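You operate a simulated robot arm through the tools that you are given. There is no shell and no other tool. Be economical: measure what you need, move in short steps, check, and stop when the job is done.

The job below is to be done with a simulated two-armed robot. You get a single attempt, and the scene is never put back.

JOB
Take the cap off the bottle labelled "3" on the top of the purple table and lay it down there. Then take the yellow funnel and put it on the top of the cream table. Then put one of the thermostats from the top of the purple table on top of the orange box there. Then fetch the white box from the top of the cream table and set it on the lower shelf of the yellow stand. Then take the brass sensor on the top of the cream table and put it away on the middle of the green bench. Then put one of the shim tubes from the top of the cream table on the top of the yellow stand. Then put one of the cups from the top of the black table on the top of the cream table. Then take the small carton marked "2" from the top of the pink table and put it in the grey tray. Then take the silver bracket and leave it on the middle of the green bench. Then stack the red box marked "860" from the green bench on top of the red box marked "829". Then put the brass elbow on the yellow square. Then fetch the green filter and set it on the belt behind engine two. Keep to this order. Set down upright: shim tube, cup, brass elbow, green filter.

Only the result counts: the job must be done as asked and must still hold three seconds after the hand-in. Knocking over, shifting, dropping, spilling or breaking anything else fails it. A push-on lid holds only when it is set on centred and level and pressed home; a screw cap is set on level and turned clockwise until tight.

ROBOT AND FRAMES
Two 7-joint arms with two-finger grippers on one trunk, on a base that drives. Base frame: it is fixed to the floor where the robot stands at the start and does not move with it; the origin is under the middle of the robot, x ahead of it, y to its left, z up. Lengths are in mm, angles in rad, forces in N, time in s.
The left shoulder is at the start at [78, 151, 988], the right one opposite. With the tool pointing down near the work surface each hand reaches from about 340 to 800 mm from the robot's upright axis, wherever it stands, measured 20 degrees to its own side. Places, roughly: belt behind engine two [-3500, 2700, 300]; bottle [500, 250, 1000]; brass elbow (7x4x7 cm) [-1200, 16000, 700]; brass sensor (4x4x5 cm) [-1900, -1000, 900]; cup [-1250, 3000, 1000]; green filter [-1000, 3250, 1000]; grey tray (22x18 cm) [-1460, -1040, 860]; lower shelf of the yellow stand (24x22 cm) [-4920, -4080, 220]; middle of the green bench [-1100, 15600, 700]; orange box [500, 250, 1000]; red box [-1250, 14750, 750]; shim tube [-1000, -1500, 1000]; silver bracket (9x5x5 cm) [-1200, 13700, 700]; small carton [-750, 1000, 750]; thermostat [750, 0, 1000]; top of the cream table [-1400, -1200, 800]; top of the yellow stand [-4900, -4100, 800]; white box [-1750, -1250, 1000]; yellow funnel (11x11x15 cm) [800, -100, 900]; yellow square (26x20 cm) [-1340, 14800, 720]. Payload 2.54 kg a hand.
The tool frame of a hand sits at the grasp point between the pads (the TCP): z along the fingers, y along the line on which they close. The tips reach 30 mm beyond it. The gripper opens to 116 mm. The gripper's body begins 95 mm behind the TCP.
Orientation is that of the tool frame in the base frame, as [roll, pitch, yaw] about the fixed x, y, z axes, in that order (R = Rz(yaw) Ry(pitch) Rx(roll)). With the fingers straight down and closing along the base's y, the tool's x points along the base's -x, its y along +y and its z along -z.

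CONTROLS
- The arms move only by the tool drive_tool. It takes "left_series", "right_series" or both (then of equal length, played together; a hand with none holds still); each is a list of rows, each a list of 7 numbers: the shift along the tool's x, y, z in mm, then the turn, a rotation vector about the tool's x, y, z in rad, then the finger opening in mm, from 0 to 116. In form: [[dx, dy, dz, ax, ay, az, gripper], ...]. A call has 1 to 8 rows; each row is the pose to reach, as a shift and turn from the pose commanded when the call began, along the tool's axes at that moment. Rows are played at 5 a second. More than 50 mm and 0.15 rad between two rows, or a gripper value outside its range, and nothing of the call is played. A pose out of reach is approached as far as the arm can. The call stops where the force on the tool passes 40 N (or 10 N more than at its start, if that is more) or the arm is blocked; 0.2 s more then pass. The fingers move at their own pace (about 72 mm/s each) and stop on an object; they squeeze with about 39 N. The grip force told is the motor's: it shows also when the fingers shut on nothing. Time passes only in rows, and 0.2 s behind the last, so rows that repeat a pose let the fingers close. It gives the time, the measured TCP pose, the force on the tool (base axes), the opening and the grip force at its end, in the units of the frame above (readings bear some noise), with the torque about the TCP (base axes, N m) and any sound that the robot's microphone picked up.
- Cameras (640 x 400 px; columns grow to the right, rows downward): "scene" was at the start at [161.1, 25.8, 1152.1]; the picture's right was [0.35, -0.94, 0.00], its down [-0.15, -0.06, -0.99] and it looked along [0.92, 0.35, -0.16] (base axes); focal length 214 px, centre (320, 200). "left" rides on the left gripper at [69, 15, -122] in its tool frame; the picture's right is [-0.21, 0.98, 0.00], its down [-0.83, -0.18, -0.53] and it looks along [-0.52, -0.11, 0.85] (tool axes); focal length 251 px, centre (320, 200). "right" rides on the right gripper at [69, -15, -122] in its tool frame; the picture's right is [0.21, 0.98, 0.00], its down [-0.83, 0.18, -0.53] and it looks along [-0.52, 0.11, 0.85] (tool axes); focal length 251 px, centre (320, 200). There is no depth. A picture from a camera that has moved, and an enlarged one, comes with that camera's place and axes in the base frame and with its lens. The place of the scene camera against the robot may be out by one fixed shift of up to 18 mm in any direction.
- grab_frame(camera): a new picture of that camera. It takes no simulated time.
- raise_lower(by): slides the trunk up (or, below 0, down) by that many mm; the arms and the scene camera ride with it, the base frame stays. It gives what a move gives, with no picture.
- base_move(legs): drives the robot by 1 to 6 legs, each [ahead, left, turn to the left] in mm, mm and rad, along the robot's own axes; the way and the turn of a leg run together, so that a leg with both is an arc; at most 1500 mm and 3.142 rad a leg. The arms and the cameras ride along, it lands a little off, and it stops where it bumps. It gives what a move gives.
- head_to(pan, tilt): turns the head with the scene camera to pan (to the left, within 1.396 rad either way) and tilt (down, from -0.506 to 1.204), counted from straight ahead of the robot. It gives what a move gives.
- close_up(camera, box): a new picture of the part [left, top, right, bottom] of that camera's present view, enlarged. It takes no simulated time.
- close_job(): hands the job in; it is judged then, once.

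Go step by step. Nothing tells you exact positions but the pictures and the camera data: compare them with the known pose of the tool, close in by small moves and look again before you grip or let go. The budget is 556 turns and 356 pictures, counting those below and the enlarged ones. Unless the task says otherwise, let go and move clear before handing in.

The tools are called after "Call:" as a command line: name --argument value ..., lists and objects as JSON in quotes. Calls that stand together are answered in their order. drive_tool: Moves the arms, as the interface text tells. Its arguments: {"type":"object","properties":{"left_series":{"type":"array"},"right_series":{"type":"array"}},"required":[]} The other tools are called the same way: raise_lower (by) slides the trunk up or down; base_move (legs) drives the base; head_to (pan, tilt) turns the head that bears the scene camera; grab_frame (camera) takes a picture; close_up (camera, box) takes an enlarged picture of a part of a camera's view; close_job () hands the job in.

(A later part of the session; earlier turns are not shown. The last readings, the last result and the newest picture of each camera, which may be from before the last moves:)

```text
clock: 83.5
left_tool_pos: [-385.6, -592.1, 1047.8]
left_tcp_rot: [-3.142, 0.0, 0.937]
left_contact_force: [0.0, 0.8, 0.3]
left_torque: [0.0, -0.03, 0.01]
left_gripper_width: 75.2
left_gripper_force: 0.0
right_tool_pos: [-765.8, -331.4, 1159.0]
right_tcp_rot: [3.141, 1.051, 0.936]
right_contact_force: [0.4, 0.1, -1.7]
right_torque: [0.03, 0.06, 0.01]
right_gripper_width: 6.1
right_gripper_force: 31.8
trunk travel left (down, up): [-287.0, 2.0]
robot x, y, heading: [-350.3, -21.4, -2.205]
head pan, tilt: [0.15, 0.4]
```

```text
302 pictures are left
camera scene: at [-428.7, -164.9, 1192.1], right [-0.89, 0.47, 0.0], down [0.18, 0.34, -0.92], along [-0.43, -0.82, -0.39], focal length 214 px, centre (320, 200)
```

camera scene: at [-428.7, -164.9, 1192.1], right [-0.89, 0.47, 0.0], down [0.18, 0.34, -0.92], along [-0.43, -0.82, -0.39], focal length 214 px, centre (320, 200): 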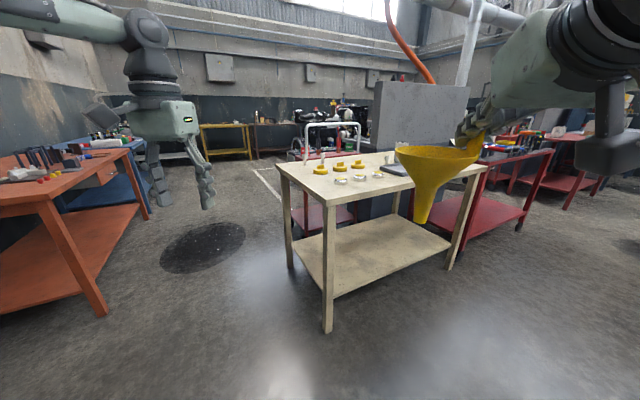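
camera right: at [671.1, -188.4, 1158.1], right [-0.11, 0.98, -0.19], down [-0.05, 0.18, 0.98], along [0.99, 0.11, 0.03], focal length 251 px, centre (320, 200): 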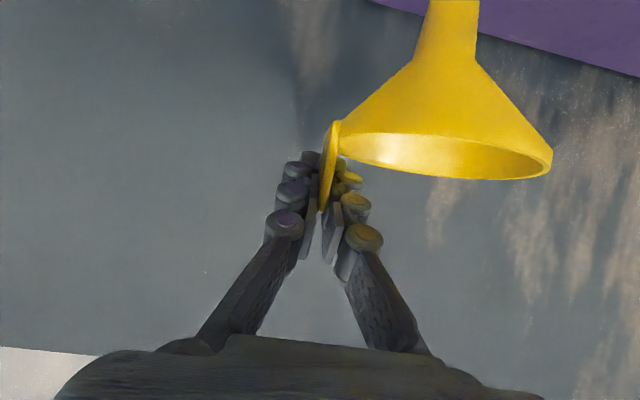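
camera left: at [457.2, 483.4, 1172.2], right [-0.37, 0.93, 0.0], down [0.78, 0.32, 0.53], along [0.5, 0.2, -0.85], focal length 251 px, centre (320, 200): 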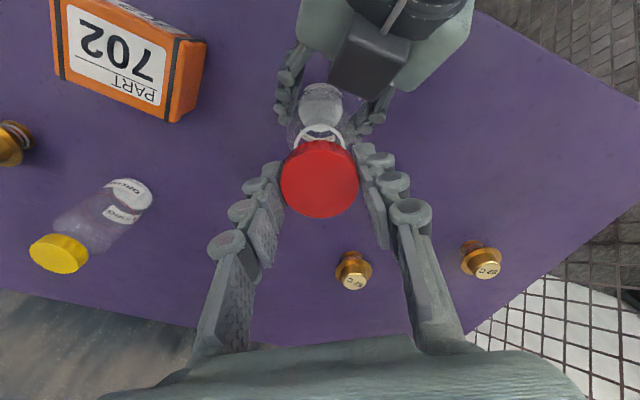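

I zoom on the cream table top to see what's there.

Call:
close_up --camera "scene" --box '[270, 140, 430, 215]'

```text
4.00 times, centred on (350, 178) of scene
camera zoom: at [-428.7, -164.9, 1192.1], right [-0.89, 0.47, 0.0], down [0.18, 0.34, -0.92], along [-0.43, -0.82, -0.39], focal length 858 px, centre (200, 290)
```

zoom: 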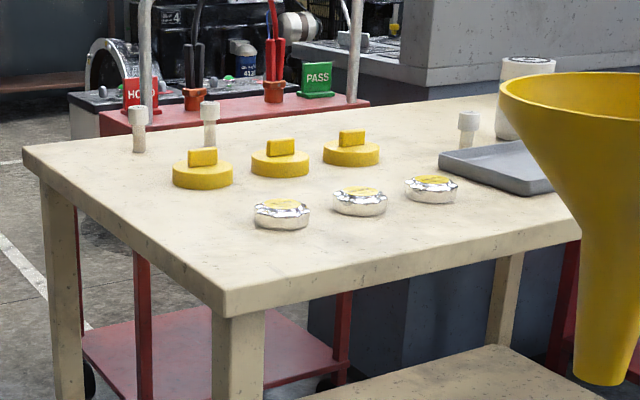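

There's a free spot near the front-left corner of the cream table, about [-900, -985]. I drive to face the table squarely.

Call:
base_move --legs '[[0, 0, 0.634], [0, -460, 0], [330, 0, 0]]'

Call:
head_to --pan -0.1 --tilt 0.7

Call:
grab_frame --camera "scene"

Call:
grab_frame --camera "left"

```text
clock: 91.9
left_tool_pos: [-491.4, -831.9, 1046.7]
left_tcp_rot: [3.142, 0.0, 1.576]
left_contact_force: [0.1, 0.3, -0.4]
left_torque: [0.03, -0.01, 0.02]
left_gripper_width: 74.9
left_gripper_force: 0.1
right_tool_pos: [-953.0, -849.7, 1159.6]
right_tcp_rot: [-3.14, 1.05, 1.577]
right_contact_force: [0.3, 0.3, -1.7]
right_torque: [-0.02, 0.03, 0.02]
right_gripper_width: 6.1
right_gripper_force: 32.1
trunk travel left (down, up): [-287.0, 2.0]
robot x, y, heading: [-806.1, -351.2, -1.567]
head pan, tilt: [0.15, 0.4]
```

```text
clock: 92.7
left_tool_pos: [-492.2, -831.2, 1046.1]
left_tcp_rot: [-3.14, 0.001, 1.578]
left_contact_force: [0.4, -0.7, -0.6]
left_torque: [0.02, -0.01, -0.02]
left_gripper_width: 74.8
left_gripper_force: 0.1
right_tool_pos: [-953.4, -849.7, 1160.1]
right_tcp_rot: [3.141, 1.051, 1.578]
right_contact_force: [0.4, -0.8, -1.9]
right_torque: [0.0, 0.02, 0.02]
right_gripper_width: 5.9
right_gripper_force: 32.2
trunk travel left (down, up): [-287.0, 2.0]
robot x, y, heading: [-807.0, -354.6, -1.566]
head pan, tilt: [-0.099, 0.7]
```

```text
300 pictures are left
camera scene: at [-807.7, -512.9, 1165.3], right [-1.0, 0.09, 0.0], down [0.06, 0.64, -0.77], along [-0.07, -0.76, -0.64], focal length 214 px, centre (320, 200)
```

scene: 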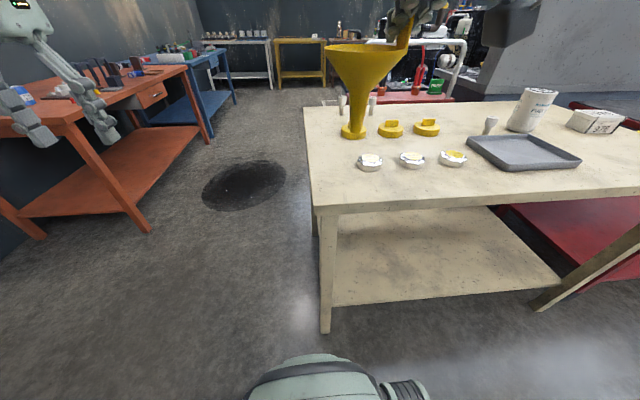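

```text
299 pictures are left
camera left: at [-477.7, -762.3, 1169.6], right [0.98, -0.21, 0.0], down [-0.17, -0.83, 0.53], along [-0.11, -0.52, -0.85], focal length 251 px, centre (320, 200)
```

left: 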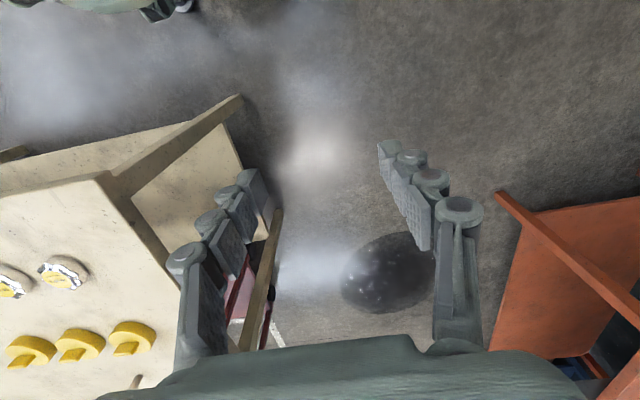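

The table edge is at y -850, its left edge near x -810; the spot [-890, -965] is free. I drive 90 mm closer and lower the funnel.

Call:
base_move --legs '[[90, 0, 0]]'

Call:
drive_tool --right_series '[[0, 0, 20, 0, 0, 0, 2], [19, 0, 46, 0, 0, 0, 2], [54, 0, 66, 0, 0, 0, 2], [88, 0, 86, 0, 0, 0, 2], [104, 0, 95, 0, 0, 0, 2], [104, 0, 95, 0, 0, 0, 2]]'

Call:
grab_frame --camera "scene"

Call:
grab_frame --camera "right"

```text
clock: 93.8
left_tool_pos: [-492.4, -921.6, 1047.7]
left_tcp_rot: [-3.141, -0.001, 1.582]
left_contact_force: [0.3, -1.2, -0.8]
left_torque: [0.05, -0.02, 0.01]
left_gripper_width: 75.3
left_gripper_force: 0.0
right_tool_pos: [-952.0, -939.4, 1159.0]
right_tcp_rot: [3.141, 1.05, 1.579]
right_contact_force: [-0.5, -1.0, -0.9]
right_torque: [-0.05, 0.06, 0.03]
right_gripper_width: 6.0
right_gripper_force: 32.6
trunk travel left (down, up): [-287.0, 2.0]
robot x, y, heading: [-808.3, -445.7, -1.561]
head pan, tilt: [-0.099, 0.7]
```

```text
clock: 95.2
left_tool_pos: [-491.0, -920.8, 1047.7]
left_tcp_rot: [-3.141, 0.001, 1.581]
left_contact_force: [-0.3, -0.3, -0.2]
left_torque: [0.01, 0.02, -0.02]
left_gripper_width: 74.8
left_gripper_force: 0.1
right_tool_pos: [-951.4, -970.1, 1022.4]
right_tcp_rot: [3.141, 1.052, 1.579]
right_contact_force: [0.2, -0.7, -0.3]
right_torque: [0.0, 0.04, 0.0]
right_gripper_width: 6.2
right_gripper_force: 32.7
trunk travel left (down, up): [-287.0, 2.0]
robot x, y, heading: [-802.4, -442.6, -1.563]
head pan, tilt: [-0.099, 0.7]
```

```text
298 pictures are left
camera scene: at [-807.1, -602.1, 1165.2], right [-1.0, 0.09, 0.0], down [0.06, 0.64, -0.76], along [-0.07, -0.76, -0.64], focal length 214 px, centre (320, 200)
```

scene: 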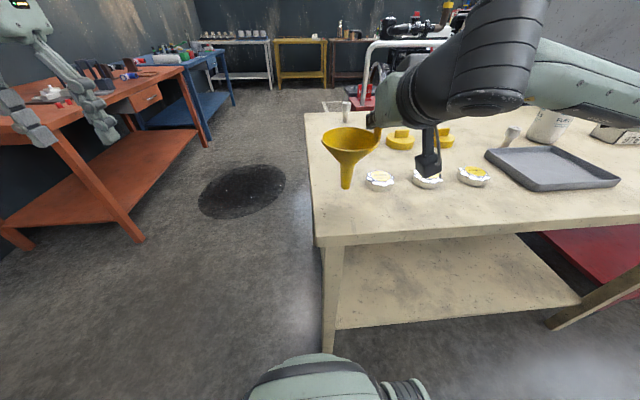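

```text
297 pictures are left
camera right: at [-967.2, -829.6, 1023.8], right [0.98, 0.12, -0.19], down [0.18, 0.05, 0.98], along [0.12, -0.99, 0.03], focal length 251 px, centre (320, 200)
```

right: 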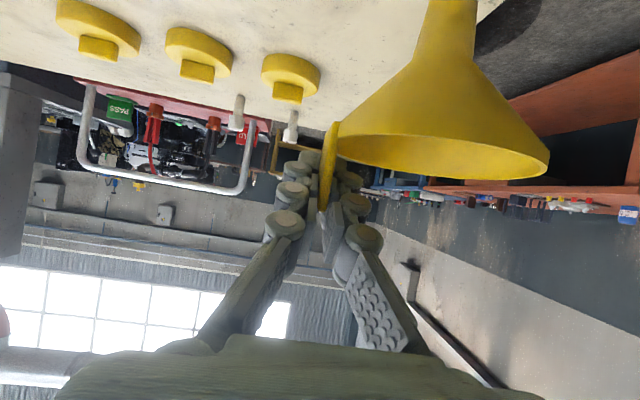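

The spout is between the table edge and the first cap. I lower it to contact.

Call:
drive_tool --right_series '[[11, 0, 6.5, 0, 0, 0, 2], [22.6, 0, 12.9, 0, 0, 0, 2], [25.2, 0, 14.4, 0, 0, 0, 2], [25.2, 0, 14.4, 0, 0, 0, 2]]'

```text
clock: 96.2
left_tool_pos: [-490.6, -919.9, 1048.8]
left_tcp_rot: [3.141, 0.0, 1.582]
left_contact_force: [-0.1, 0.2, 0.4]
left_torque: [0.02, 0.03, 0.02]
left_gripper_width: 74.9
left_gripper_force: 0.0
right_tool_pos: [-952.2, -969.2, 993.7]
right_tcp_rot: [3.141, 1.049, 1.58]
right_contact_force: [0.0, 0.1, -1.4]
right_torque: [0.0, 0.02, -0.01]
right_gripper_width: 5.8
right_gripper_force: 31.8
trunk travel left (down, up): [-287.0, 2.0]
robot x, y, heading: [-810.2, -442.7, -1.568]
head pan, tilt: [-0.099, 0.7]
```

Call:
drive_tool --right_series '[[1.7, 0, 1, 0, 0, 0, 2], [3.5, 0, 2, 0, 0, 0, 2], [5.2, 0, 3, 0, 0, 0, 2], [5.2, 0, 3, 0, 0, 0, 2]]'

```text
clock: 97.2
left_tool_pos: [-492.0, -920.0, 1047.1]
left_tcp_rot: [3.141, -0.001, 1.579]
left_contact_force: [0.5, 0.1, -0.5]
left_torque: [-0.01, 0.01, -0.03]
left_gripper_width: 75.0
left_gripper_force: 0.0
right_tool_pos: [-951.3, -968.9, 987.2]
right_tcp_rot: [3.14, 1.05, 1.577]
right_contact_force: [-0.9, -0.1, 0.4]
right_torque: [0.03, 0.0, 0.02]
right_gripper_width: 6.0
right_gripper_force: 32.3
trunk travel left (down, up): [-287.0, 2.0]
robot x, y, heading: [-805.3, -442.7, -1.564]
head pan, tilt: [-0.099, 0.7]
```

Call:
drive_tool --right_series '[[0.9, 0, 0.5, 0, 0, 0, 2], [1.7, 0, 1, 0, 0, 0, 2], [2.6, 0, 1.5, 0, 0, 0, 2], [2.6, 0, 1.5, 0, 0, 0, 2]]'

Call:
close_up --camera "scene" --box '[290, 100, 450, 230]'

```text
clock: 98.2
left_tool_pos: [-492.4, -919.3, 1049.0]
left_tcp_rot: [-3.141, 0.0, 1.577]
left_contact_force: [-0.5, 0.2, -1.5]
left_torque: [0.02, -0.01, -0.05]
left_gripper_width: 75.0
left_gripper_force: 0.1
right_tool_pos: [-951.6, -969.1, 987.0]
right_tcp_rot: [3.139, 1.059, 1.574]
right_contact_force: [-5.9, -0.1, 19.4]
right_torque: [0.16, -0.15, 0.04]
right_gripper_width: 6.0
right_gripper_force: 32.2
trunk travel left (down, up): [-287.0, 2.0]
robot x, y, heading: [-808.3, -443.3, -1.561]
head pan, tilt: [-0.099, 0.7]
```

```text
3.08 times, centred on (370, 165) of scene
camera zoom: at [-807.3, -600.6, 1165.7], right [-1.0, 0.09, 0.0], down [0.06, 0.64, -0.77], along [-0.07, -0.76, -0.64], focal length 660 px, centre (166, 308)
```

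zoom: 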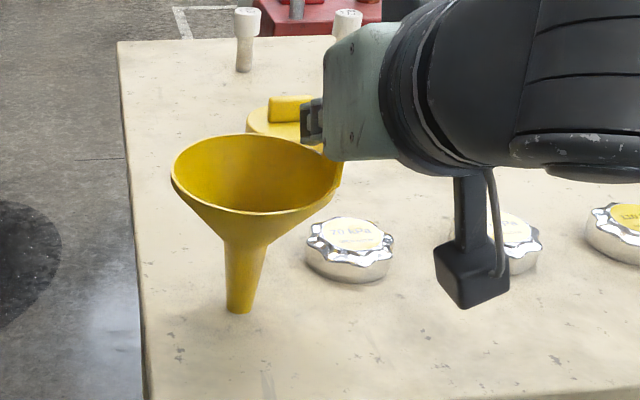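

Contact. I ease off 2 mm, then release and back off along the fingers.

Call:
drive_tool --right_series '[[-1.9, 0, -1.1, 0, 0, 0, 2], [-1.9, 0, -1.1, 0, 0, 0, 2], [-1.9, 0, -1.1, 0, 0, 0, 8], [-1.9, 0, -1.1, 0, 0, 0, 20], [-1.9, 0, -1.1, 0, 0, 0, 40], [-1.9, 0, -1.1, 0, 0, 0, 40]]'

Call:
close_up --camera "scene" --box '[290, 100, 450, 230]'

Call:
grab_frame --camera "right"

```text
clock: 99.6
left_tool_pos: [-491.4, -920.5, 1048.5]
left_tcp_rot: [3.142, 0.0, 1.578]
left_contact_force: [0.1, 0.5, 0.3]
left_torque: [-0.01, -0.01, -0.03]
left_gripper_width: 74.9
left_gripper_force: 0.2
right_tool_pos: [-951.5, -970.3, 986.5]
right_tcp_rot: [3.141, 1.051, 1.58]
right_contact_force: [-0.6, -1.0, 2.7]
right_torque: [-0.08, -0.08, -0.01]
right_gripper_width: 39.8
right_gripper_force: 0.0
trunk travel left (down, up): [-287.0, 2.0]
robot x, y, heading: [-806.2, -439.7, -1.564]
head pan, tilt: [-0.099, 0.7]
```

```text
3.08 times, centred on (370, 165) of scene
camera zoom: at [-807.1, -601.9, 1165.3], right [-1.0, 0.09, 0.0], down [0.06, 0.64, -0.77], along [-0.07, -0.76, -0.64], focal length 660 px, centre (166, 308)
```

zoom: 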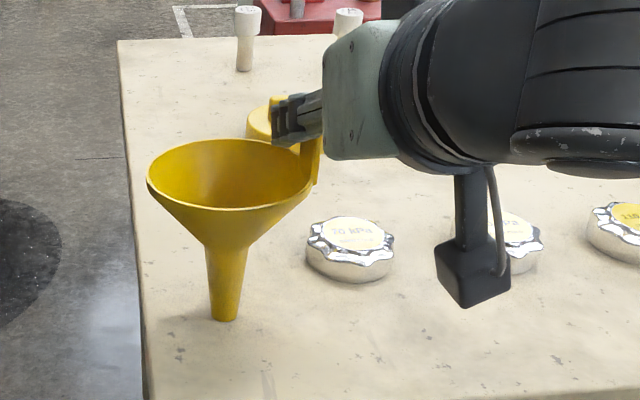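

```text
294 pictures are left
camera right: at [-967.3, -829.6, 988.0], right [0.98, 0.11, -0.19], down [0.18, 0.05, 0.98], along [0.12, -0.99, 0.03], focal length 251 px, centre (320, 200)
```

right: 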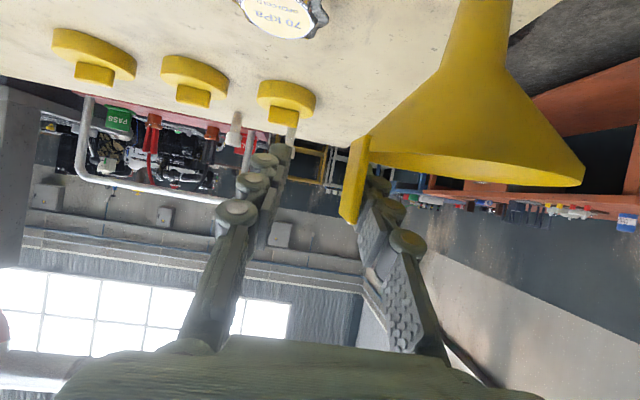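

The funnel stands, but the tab sits near the inner finger. I raise slightly, centre the fingers around the tab and then back off.

Call:
drive_tool --right_series '[[-3, 0, -2, 0, 0, 0, 40], [-3, 5, -2, 0, 0, 0, 45], [-3, 9, -2, 0, 0, 0, 50], [-3, 9, -2, 0, 0, 0, 50]]'

Call:
grab_frame --camera "right"

```text
clock: 100.6
left_tool_pos: [-491.4, -919.3, 1047.8]
left_tcp_rot: [-3.141, 0.0, 1.58]
left_contact_force: [0.1, -0.9, -0.2]
left_torque: [-0.02, 0.02, 0.02]
left_gripper_width: 75.1
left_gripper_force: 0.1
right_tool_pos: [-943.1, -969.4, 989.3]
right_tcp_rot: [3.142, 1.05, 1.581]
right_contact_force: [0.2, 0.0, -0.1]
right_torque: [-0.01, -0.03, -0.01]
right_gripper_width: 49.9
right_gripper_force: 0.0
trunk travel left (down, up): [-287.0, 2.0]
robot x, y, heading: [-807.1, -445.8, -1.561]
head pan, tilt: [-0.099, 0.7]
```

```text
293 pictures are left
camera right: at [-958.5, -829.2, 991.5], right [0.98, 0.11, -0.19], down [0.18, 0.05, 0.98], along [0.12, -0.99, 0.03], focal length 251 px, centre (320, 200)
```

right: 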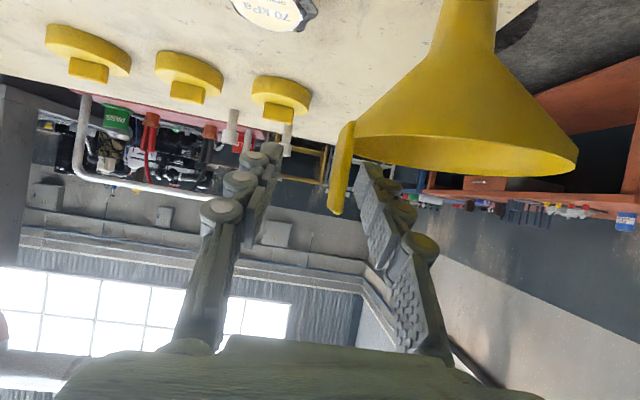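

Free now. I withdraw and look at the result.

Call:
drive_tool --right_series '[[0, 0, -40, 0, 0, 0, 50], [0, 0, -80, 0, 0, 0, 50], [-20, 0, -120, 0, 0, 0, 50], [-50, 0, -155, 0, 0, 0, 50], [-85, 0, -185, 0, 0, 0, 50], [-85, 0, -185, 0, 0, 0, 50]]'

Call:
grab_frame --camera "scene"

```text
clock: 102.0
left_tool_pos: [-489.8, -921.5, 1047.3]
left_tcp_rot: [-3.141, 0.002, 1.578]
left_contact_force: [-0.3, 0.0, 0.0]
left_torque: [0.0, 0.01, 0.01]
left_gripper_width: 75.1
left_gripper_force: 0.0
right_tool_pos: [-942.5, -852.0, 1155.5]
right_tcp_rot: [-3.137, 1.045, 1.585]
right_contact_force: [0.4, -0.4, -0.1]
right_torque: [-0.01, 0.04, -0.01]
right_gripper_width: 50.1
right_gripper_force: 0.0
right hand out of reach, approached as far as the arm can: row 1, 2, 3, 4
trunk travel left (down, up): [-287.0, 2.0]
robot x, y, heading: [-806.1, -443.1, -1.569]
head pan, tilt: [-0.099, 0.7]
```

```text
292 pictures are left
camera scene: at [-815.8, -608.8, 1191.5], right [-0.98, 0.18, 0.0], down [0.07, 0.39, -0.92], along [-0.16, -0.9, -0.39], focal length 214 px, centre (320, 200)
```

scene: 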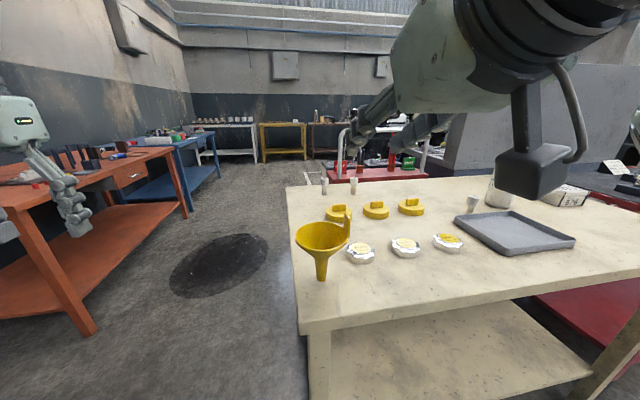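

The funnel stands on the cream table. I bring the right hand back to pointing down, reset the head, and drive back toward the purple table.

Call:
drive_tool --right_series '[[0, 0, 0, 0, 0.13, 0, 80], [0, 0, 0, 0, 0.26, 0, 80], [0, 0, 0, 0, 0.39, 0, 80], [0, 0, 0, 0, 0.52, 0, 80], [0, 0, 0, 0, 0.65, 0, 80], [0, 0, 0, 0, 0.78, 0, 80], [0, 0, 0, 0, 0.91, 0, 80], [0, 0, 0, 0, 1.04, 0, 80]]'

Call:
base_move --legs '[[-400, 0, 0]]'

Call:
grab_frame --camera "scene"

```text
clock: 103.8
left_tool_pos: [-490.7, -920.8, 1047.8]
left_tcp_rot: [3.141, 0.0, 1.579]
left_contact_force: [-1.2, 0.3, -0.2]
left_torque: [0.01, 0.01, 0.01]
left_gripper_width: 74.8
left_gripper_force: 0.0
right_tool_pos: [-944.3, -851.3, 1156.5]
right_tcp_rot: [-3.141, 0.008, 1.581]
right_contact_force: [-1.3, 0.2, -0.4]
right_torque: [-0.01, -0.03, 0.01]
right_gripper_width: 80.1
right_gripper_force: 0.0
trunk travel left (down, up): [-287.0, 2.0]
robot x, y, heading: [-807.5, -444.5, -1.561]
head pan, tilt: [-0.099, 0.7]
```

```text
clock: 106.3
left_tool_pos: [-494.9, -515.7, 1048.2]
left_tcp_rot: [-3.141, 0.0, 1.578]
left_contact_force: [-0.9, -0.1, 0.1]
left_torque: [0.01, 0.02, -0.03]
left_gripper_width: 75.1
left_gripper_force: 0.0
right_tool_pos: [-946.9, -447.0, 1154.9]
right_tcp_rot: [-3.141, 0.011, 1.579]
right_contact_force: [-0.7, 0.1, 0.3]
right_torque: [-0.04, 0.02, 0.01]
right_gripper_width: 80.1
right_gripper_force: 0.1
trunk travel left (down, up): [-287.0, 2.0]
robot x, y, heading: [-809.2, -38.2, -1.565]
head pan, tilt: [-0.099, 0.7]
```

```text
291 pictures are left
camera scene: at [-810.2, -197.0, 1165.3], right [-1.0, 0.09, 0.0], down [0.06, 0.64, -0.77], along [-0.07, -0.76, -0.64], focal length 214 px, centre (320, 200)
```

scene: 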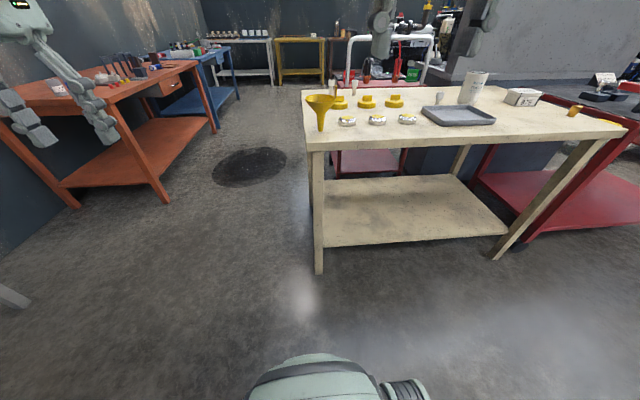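

Good view of the cream table for later. I turn back and drive to the purple table for the thermostat.

Call:
base_move --legs '[[0, 0, 1.565], [805, -12, 0]]'

Call:
head_to --pan 0.3 --tilt 0.6

Call:
grab_frame --camera "left"

Call:
grab_frame --camera "scene"

```text
clock: 114.6
left_tool_pos: [482.2, 250.2, 1047.0]
left_tcp_rot: [-3.142, 0.001, 3.13]
left_contact_force: [0.2, 0.8, 0.2]
left_torque: [0.04, 0.01, 0.01]
left_gripper_width: 75.3
left_gripper_force: 0.0
right_tool_pos: [405.7, -202.3, 1153.7]
right_tcp_rot: [-3.142, 0.011, 3.132]
right_contact_force: [-0.3, 0.3, 0.4]
right_torque: [0.04, 0.03, 0.03]
right_gripper_width: 80.2
right_gripper_force: 0.1
trunk travel left (down, up): [-287.0, 2.0]
robot x, y, heading: [-4.8, -54.9, -0.009]
head pan, tilt: [-0.099, 0.7]
```

```text
clock: 115.4
left_tool_pos: [482.7, 249.6, 1047.4]
left_tcp_rot: [3.141, -0.003, 3.13]
left_contact_force: [-0.7, 0.4, 0.3]
left_torque: [-0.02, 0.02, -0.01]
left_gripper_width: 75.2
left_gripper_force: 0.0
right_tool_pos: [404.2, -201.8, 1155.9]
right_tcp_rot: [-3.14, 0.011, 3.131]
right_contact_force: [0.0, -0.3, -0.3]
right_torque: [0.01, 0.0, 0.03]
right_gripper_width: 80.1
right_gripper_force: 0.1
trunk travel left (down, up): [-287.0, 2.0]
robot x, y, heading: [-2.4, -55.2, -0.012]
head pan, tilt: [0.3, 0.6]
```

```text
290 pictures are left
camera left: at [412.5, 265.7, 1169.6], right [0.22, 0.97, 0.0], down [0.82, -0.19, 0.53], along [0.52, -0.12, -0.85], focal length 251 px, centre (320, 200)
```

left: 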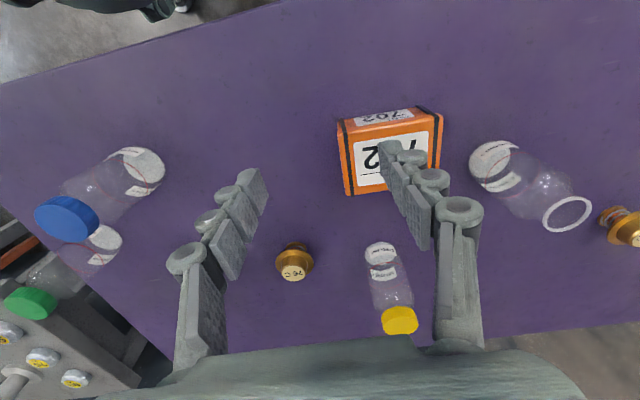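

```text
289 pictures are left
camera scene: at [157.3, -38.7, 1173.9], right [0.29, -0.96, 0.0], down [-0.54, -0.16, -0.82], along [0.79, 0.24, -0.57], focal length 214 px, centre (320, 200)
```

scene: 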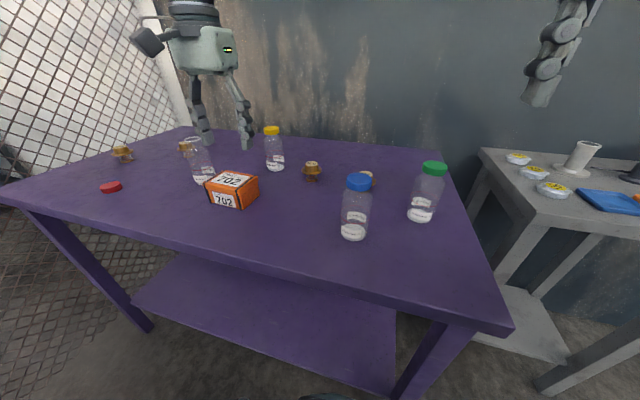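

Thermostat "76 C" is near [705, 152], the box top near [535, 321]. I move the left hand over the thermostat.

Call:
drive_tool --left_series '[[-30, -12, 20, 0, 0, 0, 75], [-62, -26, 40, 0, 0, 0, 75], [-94, -40, 60, 0, 0, 0, 75], [-126, -54, 80, 0, 0, 0, 75], [-158, -68, 95, 0, 0, 0, 75], [-190, -82, 107, 0, 0, 0, 75], [-223, -95, 117, 0, 0, 0, 75], [-223, -95, 117, 0, 0, 0, 75]]'

Call:
grab_frame --camera "left"

```text
clock: 117.2
left_tool_pos: [664.0, 173.8, 931.0]
left_tcp_rot: [3.141, 0.001, 3.13]
left_contact_force: [0.3, 0.1, 0.3]
left_torque: [0.01, 0.01, 0.0]
left_gripper_width: 74.8
left_gripper_force: 0.1
left hand out of reach, approached as far as the arm can: row 6, 7, 8
right_tool_pos: [404.8, -202.2, 1156.2]
right_tcp_rot: [3.141, 0.01, 3.132]
right_contact_force: [-0.5, -0.6, -0.4]
right_torque: [-0.01, -0.04, -0.02]
right_gripper_width: 79.9
right_gripper_force: 0.0
trunk travel left (down, up): [-287.0, 2.0]
robot x, y, heading: [-0.7, -54.8, -0.013]
head pan, tilt: [0.3, 0.6]
```

```text
288 pictures are left
camera left: at [593.4, 189.7, 1052.1], right [0.22, 0.97, 0.0], down [0.82, -0.19, 0.54], along [0.52, -0.12, -0.84], focal length 251 px, centre (320, 200)
```

left: 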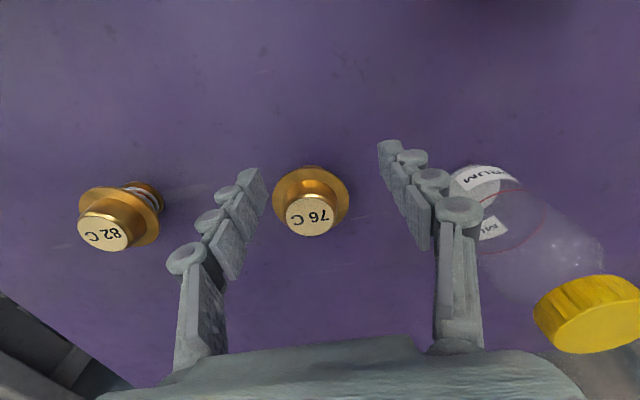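

The arm's reach falls 36 mm short with the hand upright, so I tilt it 0.3 rad forward, which leaves the pads parallel.

Call:
drive_tool --left_series '[[0, -6, -5, 0, -0.15, 0, 75], [-12, -12, -5, 0, -0.3, 0, 75], [-36, -17, 0, 0, -0.3, 0, 75], [-36, -17, 0, 0, -0.3, 0, 75]]'

Call:
grab_frame --camera "left"

```text
clock: 118.2
left_tool_pos: [698.3, 156.5, 931.0]
left_tcp_rot: [-3.14, 0.3, 3.134]
left_contact_force: [-1.4, 0.0, 0.2]
left_torque: [0.02, -0.01, -0.03]
left_gripper_width: 74.7
left_gripper_force: 0.0
right_tool_pos: [404.6, -200.9, 1156.0]
right_tcp_rot: [-3.14, 0.013, 3.133]
right_contact_force: [0.0, 0.3, -0.6]
right_torque: [-0.01, -0.04, -0.01]
right_gripper_width: 80.3
right_gripper_force: 0.1
trunk travel left (down, up): [-287.0, 2.0]
robot x, y, heading: [-2.5, -58.4, -0.013]
head pan, tilt: [0.3, 0.6]
```

```text
287 pictures are left
camera left: at [596.3, 172.9, 1026.1], right [0.21, 0.97, 0.06], down [0.63, -0.19, 0.75], along [0.75, -0.12, -0.65], focal length 251 px, centre (320, 200)
```

left: 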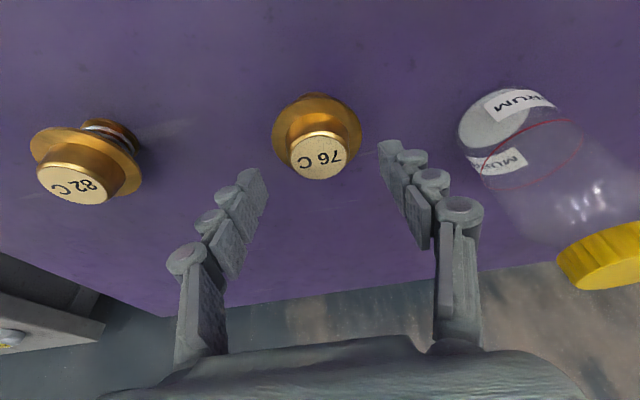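

The dome centre is at [702, 157], top z 897. I sink the fingers around the dome and close.

Call:
drive_tool --left_series '[[5, 0.5, 12, 0, 0, 0, 75], [10.4, 0.5, 25, 0, 0, 0, 75], [10.4, 0.5, 25, 0, 0, 0, 60], [10.4, 0.5, 25, 0, 0, 0, 45], [10.4, 0.5, 25, 0, 0, 0, 30], [10.4, 0.5, 25, 0, 0, 0, 25], [10.4, 0.5, 25, 0, 0, 0, 25]]'

Call:
grab_frame --camera "left"

```text
clock: 119.8
left_tool_pos: [696.4, 157.3, 905.2]
left_tcp_rot: [3.141, 0.301, 3.13]
left_contact_force: [-1.2, 0.5, -0.5]
left_torque: [0.0, 0.02, 0.03]
left_gripper_width: 60.2
left_gripper_force: 38.8
right_tool_pos: [404.5, -201.2, 1155.7]
right_tcp_rot: [3.14, 0.009, 3.133]
right_contact_force: [1.0, 0.2, 0.5]
right_torque: [0.01, -0.01, 0.01]
right_gripper_width: 80.0
right_gripper_force: 0.0
trunk travel left (down, up): [-287.0, 2.0]
robot x, y, heading: [-7.7, -60.9, -0.008]
head pan, tilt: [0.3, 0.6]
```

```text
286 pictures are left
camera left: at [593.9, 173.3, 999.1], right [0.21, 0.97, 0.06], down [0.63, -0.19, 0.75], along [0.75, -0.12, -0.65], focal length 251 px, centre (320, 200)
```

left: 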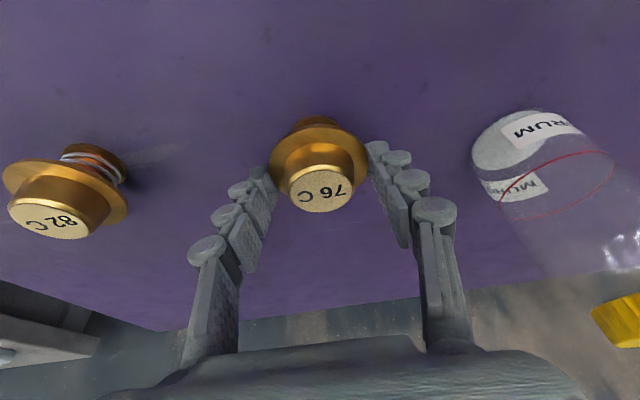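

The fingers met the 60 mm flange instead of the dome. I open, rise 9 mm and grip the dome.

Call:
drive_tool --left_series '[[0, 0, 0, 0, 0, 0, 72], [0, 0, 0, 0, 0, 0, 75], [-2.8, 0, -8.9, 0, 0, 0, 75], [-2.8, 0, -8.9, 0, 0, 0, 60], [-2.8, 0, -8.9, 0, 0, 0, 45], [-2.8, 0, -8.9, 0, 0, 0, 30], [-2.8, 0, -8.9, 0, 0, 0, 20], [-2.8, 0, -8.9, 0, 0, 0, 20]]'

Call:
grab_frame --camera "left"

```text
clock: 121.6
left_tool_pos: [696.4, 156.8, 915.0]
left_tcp_rot: [-3.141, 0.305, 3.132]
left_contact_force: [2.9, 1.2, 12.6]
left_torque: [0.03, -0.2, 0.01]
left_gripper_width: 39.5
left_gripper_force: 38.5
right_tool_pos: [403.6, -201.3, 1156.7]
right_tcp_rot: [3.14, 0.013, 3.133]
right_contact_force: [0.0, -1.0, 0.2]
right_torque: [0.0, -0.01, -0.03]
right_gripper_width: 80.0
right_gripper_force: 0.0
trunk travel left (down, up): [-287.0, 2.0]
robot x, y, heading: [-1.5, -59.9, -0.01]
head pan, tilt: [0.3, 0.6]
```

```text
285 pictures are left
camera left: at [593.3, 173.3, 1010.4], right [0.21, 0.97, 0.06], down [0.63, -0.19, 0.76], along [0.75, -0.12, -0.65], focal length 251 px, centre (320, 200)
```

left: 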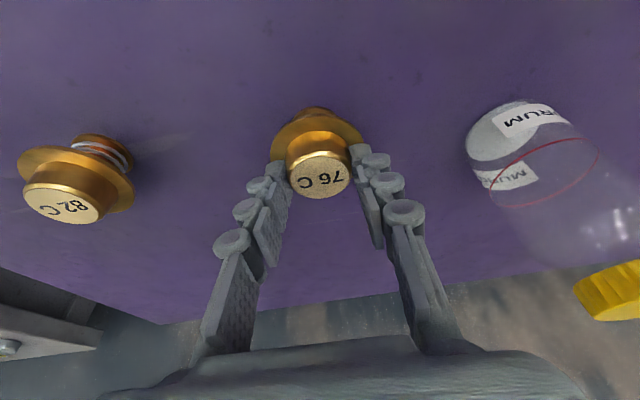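

The dome is gripped (39.5 mm). I lift and carry the thermostat over the box at [533, 318].

Call:
drive_tool --left_series '[[-13.3, 0, -43, 0, 0, 0, 20], [-26.6, 0, -86, 0, 0, 0, 20], [5.7, 32, -96, 0, 0, 0, 20], [38, 64, -106, 0, 0, 0, 20], [70, 95, -116, 0, 0, 0, 20], [102, 127, -126, 0, 0, 0, 20], [134.8, 159, -136, 0, 0, 0, 20], [134.8, 159, -136, 0, 0, 0, 20]]'

Call:
grab_frame --camera "left"

Call:
grab_frame --camera "scene"

```text
clock: 123.4
left_tool_pos: [528.5, 317.6, 1003.6]
left_tcp_rot: [-3.14, 0.301, 3.129]
left_contact_force: [0.1, -0.2, -0.1]
left_torque: [0.01, 0.01, -0.01]
left_gripper_width: 39.3
left_gripper_force: 39.0
right_tool_pos: [405.8, -201.5, 1155.3]
right_tcp_rot: [3.141, 0.011, 3.132]
right_contact_force: [0.5, 0.5, -0.1]
right_torque: [0.03, 0.0, -0.04]
right_gripper_width: 79.9
right_gripper_force: 0.0
trunk travel left (down, up): [-287.0, 2.0]
robot x, y, heading: [-1.6, -59.1, -0.011]
head pan, tilt: [0.3, 0.6]
```

```text
284 pictures are left
camera left: at [426.4, 333.9, 1099.5], right [0.22, 0.97, 0.06], down [0.63, -0.19, 0.75], along [0.75, -0.12, -0.65], focal length 251 px, centre (320, 200)
```

left: 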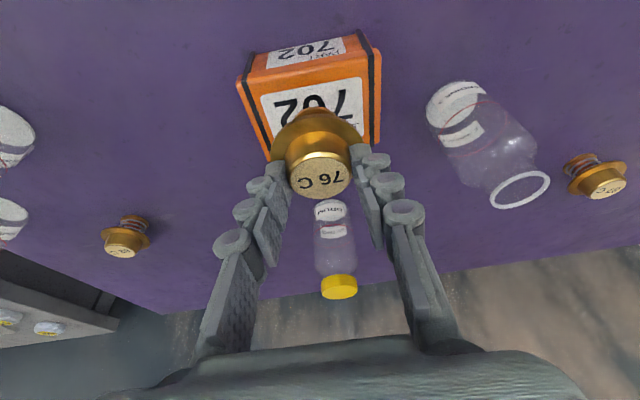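

```text
283 pictures are left
camera scene: at [157.6, -39.0, 1173.8], right [0.29, -0.96, 0.0], down [-0.54, -0.16, -0.82], along [0.79, 0.24, -0.57], focal length 214 px, centre (320, 200)
```

scene: 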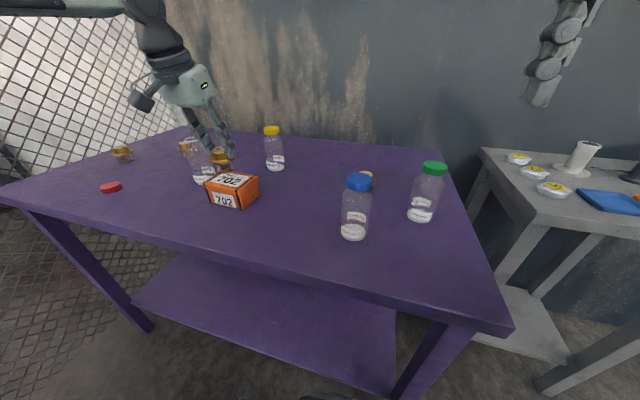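

The thermostat is centred over the box. I lower it to contact.

Call:
drive_tool --left_series '[[3, 0, 10, 0, 0, 0, 20], [5.9, 0, 19, 0, 0, 0, 20], [6.5, 0, 21, 0, 0, 0, 20], [6.5, 0, 21, 0, 0, 0, 20]]'

```text
clock: 124.4
left_tool_pos: [529.2, 319.0, 981.7]
left_tcp_rot: [3.14, 0.3, 3.129]
left_contact_force: [-0.2, -0.3, -0.8]
left_torque: [0.0, 0.0, 0.03]
left_gripper_width: 39.7
left_gripper_force: 38.8
right_tool_pos: [404.3, -203.3, 1155.2]
right_tcp_rot: [-3.141, 0.011, 3.133]
right_contact_force: [-0.2, 0.7, 0.1]
right_torque: [-0.02, -0.03, 0.02]
right_gripper_width: 80.1
right_gripper_force: 0.3
trunk travel left (down, up): [-287.0, 2.0]
robot x, y, heading: [0.1, -57.0, -0.009]
head pan, tilt: [0.3, 0.6]
```

Call:
drive_tool --left_series '[[0.5, 0, 1.5, 0, 0, 0, 20], [0.9, 0, 3, 0, 0, 0, 20], [0.9, 0, 3, 0, 0, 0, 20]]'

Call:
close_up --camera "scene" --box '[170, 110, 290, 220]'

```text
clock: 125.2
left_tool_pos: [528.3, 317.2, 977.3]
left_tcp_rot: [3.141, 0.302, 3.13]
left_contact_force: [1.2, 0.6, -0.9]
left_torque: [-0.05, 0.02, 0.0]
left_gripper_width: 39.6
left_gripper_force: 39.2
right_tool_pos: [405.0, -201.7, 1155.5]
right_tcp_rot: [3.141, 0.01, 3.132]
right_contact_force: [-1.7, -0.4, 0.3]
right_torque: [-0.01, -0.06, 0.0]
right_gripper_width: 80.2
right_gripper_force: 0.1
trunk travel left (down, up): [-287.0, 2.0]
robot x, y, heading: [-4.3, -55.2, -0.009]
head pan, tilt: [0.3, 0.6]
```

```text
3.64 times, centred on (230, 165) of scene
camera zoom: at [157.3, -38.6, 1173.9], right [0.29, -0.96, 0.0], down [-0.54, -0.16, -0.83], along [0.79, 0.24, -0.56], focal length 780 px, centre (647, 327)
```

zoom: 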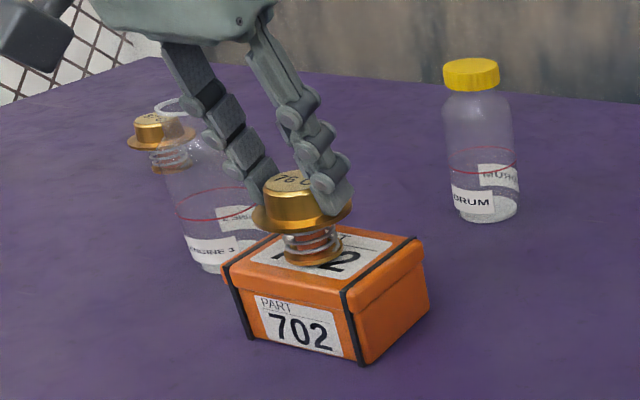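

Call:
drive_tool --left_series '[[0.3, 0, 1, 0, 0, 0, 20], [0.6, 0, 2, 0, 0, 0, 20], [0.6, 0, 2, 0, 0, 0, 20]]'

```text
clock: 126.0
left_tool_pos: [527.7, 318.4, 976.7]
left_tcp_rot: [-3.141, 0.302, 3.13]
left_contact_force: [-0.1, 0.0, -1.1]
left_torque: [-0.02, 0.03, -0.02]
left_gripper_width: 39.5
left_gripper_force: 39.2
right_tool_pos: [404.5, -201.4, 1157.0]
right_tcp_rot: [-3.14, 0.011, 3.132]
right_contact_force: [0.5, 0.4, 0.1]
right_torque: [0.0, -0.02, 0.0]
right_gripper_width: 80.1
right_gripper_force: 0.1
trunk travel left (down, up): [-287.0, 2.0]
robot x, y, heading: [-3.3, -60.8, -0.008]
head pan, tilt: [0.3, 0.6]
```

Call:
drive_tool --left_series '[[0.3, 0, 1, 0, 0, 0, 20], [0.6, 0, 2, 0, 0, 0, 20], [0.9, 0, 3, 0, 0, 0, 20], [0.9, 0, 3, 0, 0, 0, 20]]'

Call:
close_up --camera "scene" --box '[190, 130, 270, 210]'

```text
clock: 127.0
left_tool_pos: [530.4, 318.7, 975.1]
left_tcp_rot: [-3.141, 0.305, 3.131]
left_contact_force: [0.5, 4.4, 13.3]
left_torque: [0.24, -0.04, 0.03]
left_gripper_width: 39.8
left_gripper_force: 39.0
right_tool_pos: [403.3, -201.5, 1156.7]
right_tcp_rot: [-3.142, 0.011, 3.133]
right_contact_force: [-0.8, 0.1, 0.1]
right_torque: [0.0, 0.02, 0.03]
right_gripper_width: 80.0
right_gripper_force: 0.0
trunk travel left (down, up): [-287.0, 2.0]
robot x, y, heading: [0.9, -55.2, -0.01]
head pan, tilt: [0.3, 0.6]
```

```text
5.00 times, centred on (230, 170) of scene
camera zoom: at [156.3, -38.9, 1174.2], right [0.29, -0.96, 0.0], down [-0.54, -0.16, -0.83], along [0.79, 0.24, -0.56], focal length 1072 px, centre (770, 350)
```

zoom: 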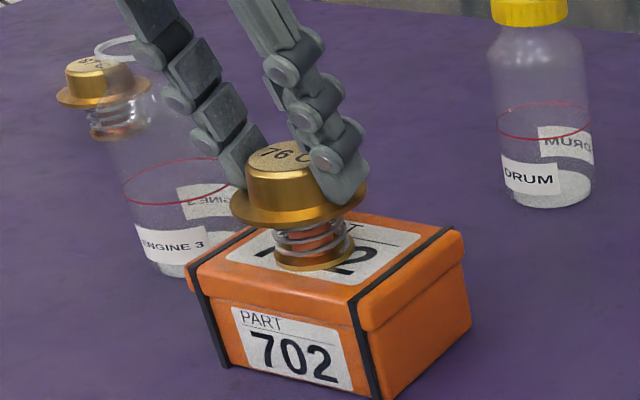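

Contact. I ease off, open and lift away.

Call:
drive_tool --left_series '[[-0.5, 0, -1.8, 0, 0, 0, 20], [-0.5, 0, -1.8, 0, 0, 0, 35], [-0.5, 0, -1.8, 0, 0, 0, 50], [-0.5, 0, -1.8, 0, 0, 0, 60], [-6, 0, -20, 0, 0, 0, 60], [-15, 0, -55, 0, 0, 0, 60], [-28, 0, -95, 0, 0, 0, 60], [-28, 0, -95, 0, 0, 0, 60]]'

Call:
close_up --camera "scene" --box '[170, 110, 290, 220]'

```text
clock: 128.8
left_tool_pos: [527.8, 318.1, 1072.1]
left_tcp_rot: [-3.14, 0.299, 3.131]
left_contact_force: [0.7, -0.7, 0.4]
left_torque: [0.01, 0.01, -0.03]
left_gripper_width: 60.1
left_gripper_force: 0.1
right_tool_pos: [404.5, -202.0, 1154.5]
right_tcp_rot: [-3.141, 0.009, 3.133]
right_contact_force: [-0.3, -0.5, -0.7]
right_torque: [-0.02, 0.01, 0.01]
right_gripper_width: 80.0
right_gripper_force: 0.0
trunk travel left (down, up): [-287.0, 2.0]
robot x, y, heading: [0.5, -57.1, -0.009]
head pan, tilt: [0.3, 0.6]
```

```text
3.64 times, centred on (230, 165) of scene
camera zoom: at [157.3, -38.4, 1173.8], right [0.29, -0.96, 0.0], down [-0.54, -0.16, -0.82], along [0.79, 0.24, -0.57], focal length 780 px, centre (647, 327)
```

zoom: 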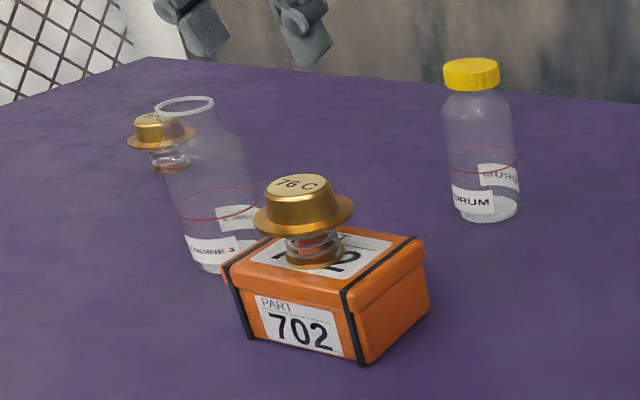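

Step three is done. I straighten the left hand, back off and drive to the white box's side of the cream table.

Call:
drive_tool --left_series '[[20, 0, -10, 0, 0.1, 0, 80], [45, 0, -20, 0, 0.2, 0, 80], [70, 0, -30, 0, 0.3, 0, 80], [70, 0, -30, 0, 0.3, 0, 80]]'

Call:
base_move --legs '[[-420, 0, 0], [0, 0, -1.562], [0, -1380, 0], [280, 0, 0]]'

Call:
head_to --pan 0.0 --tilt 0.6

Call:
grab_frame --camera "scene"

```text
clock: 129.8
left_tool_pos: [452.4, 319.7, 1078.8]
left_tcp_rot: [-3.14, 0.002, 3.132]
left_contact_force: [-0.1, -0.9, 0.3]
left_torque: [0.01, -0.01, -0.01]
left_gripper_width: 80.3
left_gripper_force: 0.1
right_tool_pos: [404.9, -201.3, 1156.5]
right_tcp_rot: [-3.141, 0.009, 3.132]
right_contact_force: [0.1, 0.2, 0.0]
right_torque: [0.02, -0.02, -0.03]
right_gripper_width: 80.2
right_gripper_force: 0.0
trunk travel left (down, up): [-287.0, 2.0]
robot x, y, heading: [-0.2, -57.7, -0.011]
head pan, tilt: [0.3, 0.6]
```

```text
clock: 151.1
left_tool_pos: [-1443.8, -773.4, 1079.2]
left_tcp_rot: [3.141, 0.0, 1.561]
left_contact_force: [0.3, 0.6, 0.7]
left_torque: [0.0, -0.02, 0.01]
left_gripper_width: 80.1
left_gripper_force: 0.1
right_tool_pos: [-1963.5, -725.6, 1155.0]
right_tcp_rot: [3.141, 0.012, 1.56]
right_contact_force: [0.2, -0.1, 0.0]
right_torque: [0.04, -0.01, 0.01]
right_gripper_width: 80.1
right_gripper_force: 0.2
trunk travel left (down, up): [-287.0, 2.0]
robot x, y, heading: [-1815.3, -322.3, -1.583]
head pan, tilt: [0.3, 0.6]
```

```text
clock: 151.9
left_tool_pos: [-1443.6, -772.6, 1080.3]
left_tcp_rot: [-3.141, 0.0, 1.559]
left_contact_force: [-0.3, 0.1, 0.0]
left_torque: [-0.01, 0.03, 0.01]
left_gripper_width: 79.9
left_gripper_force: 0.1
right_tool_pos: [-1963.8, -724.5, 1155.8]
right_tcp_rot: [-3.141, 0.01, 1.559]
right_contact_force: [-0.1, 0.3, -0.6]
right_torque: [0.02, -0.02, -0.01]
right_gripper_width: 79.9
right_gripper_force: 0.1
trunk travel left (down, up): [-287.0, 2.0]
robot x, y, heading: [-1817.0, -316.9, -1.584]
head pan, tilt: [0.0, 0.6]
```

```text
279 pictures are left
camera scene: at [-1813.6, -482.2, 1173.9], right [-1.0, 0.01, 0.0], down [0.01, 0.56, -0.83], along [-0.01, -0.83, -0.56], focal length 214 px, centre (320, 200)
```

scene: 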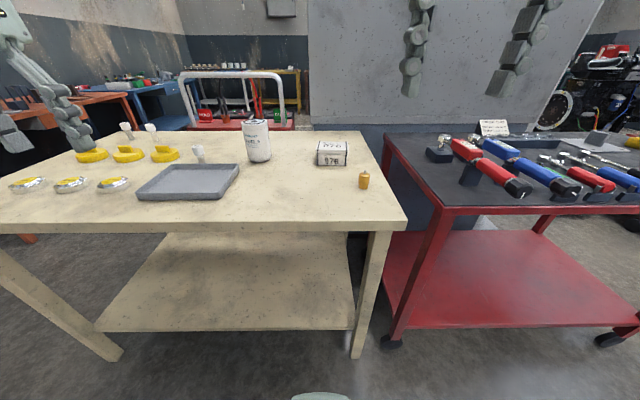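

I zoom on the white box and the sensor to learn their shape.

Call:
close_up --camera "scene" --box '[230, 110, 390, 210]'

```text
4.00 times, centred on (310, 160) of scene
camera zoom: at [-1813.6, -482.2, 1173.9], right [-1.0, 0.01, 0.0], down [0.01, 0.56, -0.83], along [-0.01, -0.83, -0.56], focal length 858 px, centre (360, 360)
```

zoom: 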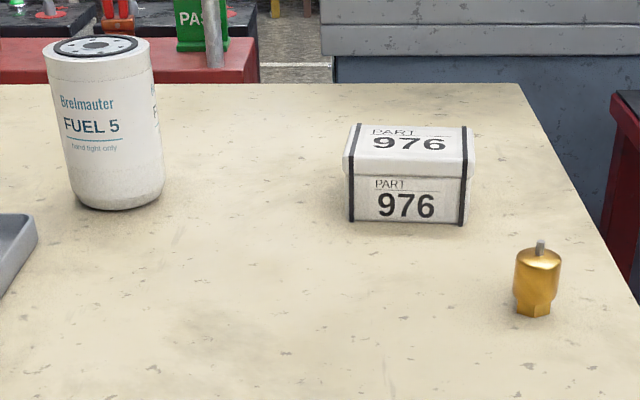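

The white box ("976") is about 105 wide, 85 deep, near [-1852, -1230]; the brass sensor stands at [-1933, -1025]. I'll grip the box across its width with a tilted right hand; I position the base first.

Call:
base_move --legs '[[0, 147, 0.013], [133, 0, 0]]'

Call:
drive_tool --right_series '[[-35, -7, 0, 0, -0.1, 0, 116], [-70, -14, 0, 0, -0.2, 0, 116], [-105, -21, 5, 0, -0.3, 0, 116], [-140, -28, 15, 0, -0.4, 0, 116], [-175, -32, 30, 0, -0.5, 0, 116], [-205, -34, 45, 0, -0.6, 0, 116], [-235, -36, 60, 0, -0.6, 0, 116], [-235, -36, 60, 0, -0.6, 0, 116]]'

Call:
grab_frame --camera "right"

```text
clock: 154.8
left_tool_pos: [-1288.5, -903.4, 1077.7]
left_tcp_rot: [-3.141, 0.0, 1.575]
left_contact_force: [0.0, -1.0, 0.6]
left_torque: [0.02, -0.01, -0.01]
left_gripper_width: 80.2
left_gripper_force: 0.1
right_tool_pos: [-1809.3, -861.2, 1155.9]
right_tcp_rot: [-3.141, 0.009, 1.574]
right_contact_force: [0.0, -0.3, 0.5]
right_torque: [0.03, 0.02, 0.05]
right_gripper_width: 80.1
right_gripper_force: 0.0
trunk travel left (down, up): [-287.0, 2.0]
robot x, y, heading: [-1669.9, -451.3, -1.57]
head pan, tilt: [0.0, 0.6]
```

```text
clock: 156.6
left_tool_pos: [-1289.9, -901.7, 1079.7]
left_tcp_rot: [3.142, 0.0, 1.574]
left_contact_force: [-0.1, -0.7, 0.2]
left_torque: [-0.02, 0.0, -0.02]
left_gripper_width: 80.0
left_gripper_force: 0.0
right_tool_pos: [-1845.5, -1095.8, 1097.7]
right_tcp_rot: [-3.14, 0.612, 1.575]
right_contact_force: [0.5, -1.0, 0.2]
right_torque: [-0.03, -0.04, 0.01]
right_gripper_width: 116.2
right_gripper_force: 0.0
trunk travel left (down, up): [-287.0, 2.0]
robot x, y, heading: [-1667.4, -453.1, -1.566]
head pan, tilt: [0.0, 0.6]
```

```text
277 pictures are left
camera right: at [-1859.6, -969.8, 1159.2], right [0.98, 0.18, -0.12], down [0.18, -0.37, 0.91], along [0.12, -0.91, -0.39], focal length 251 px, centre (320, 200)
```

right: 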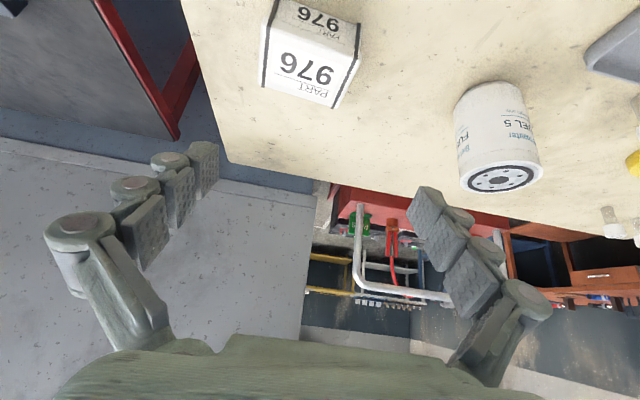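

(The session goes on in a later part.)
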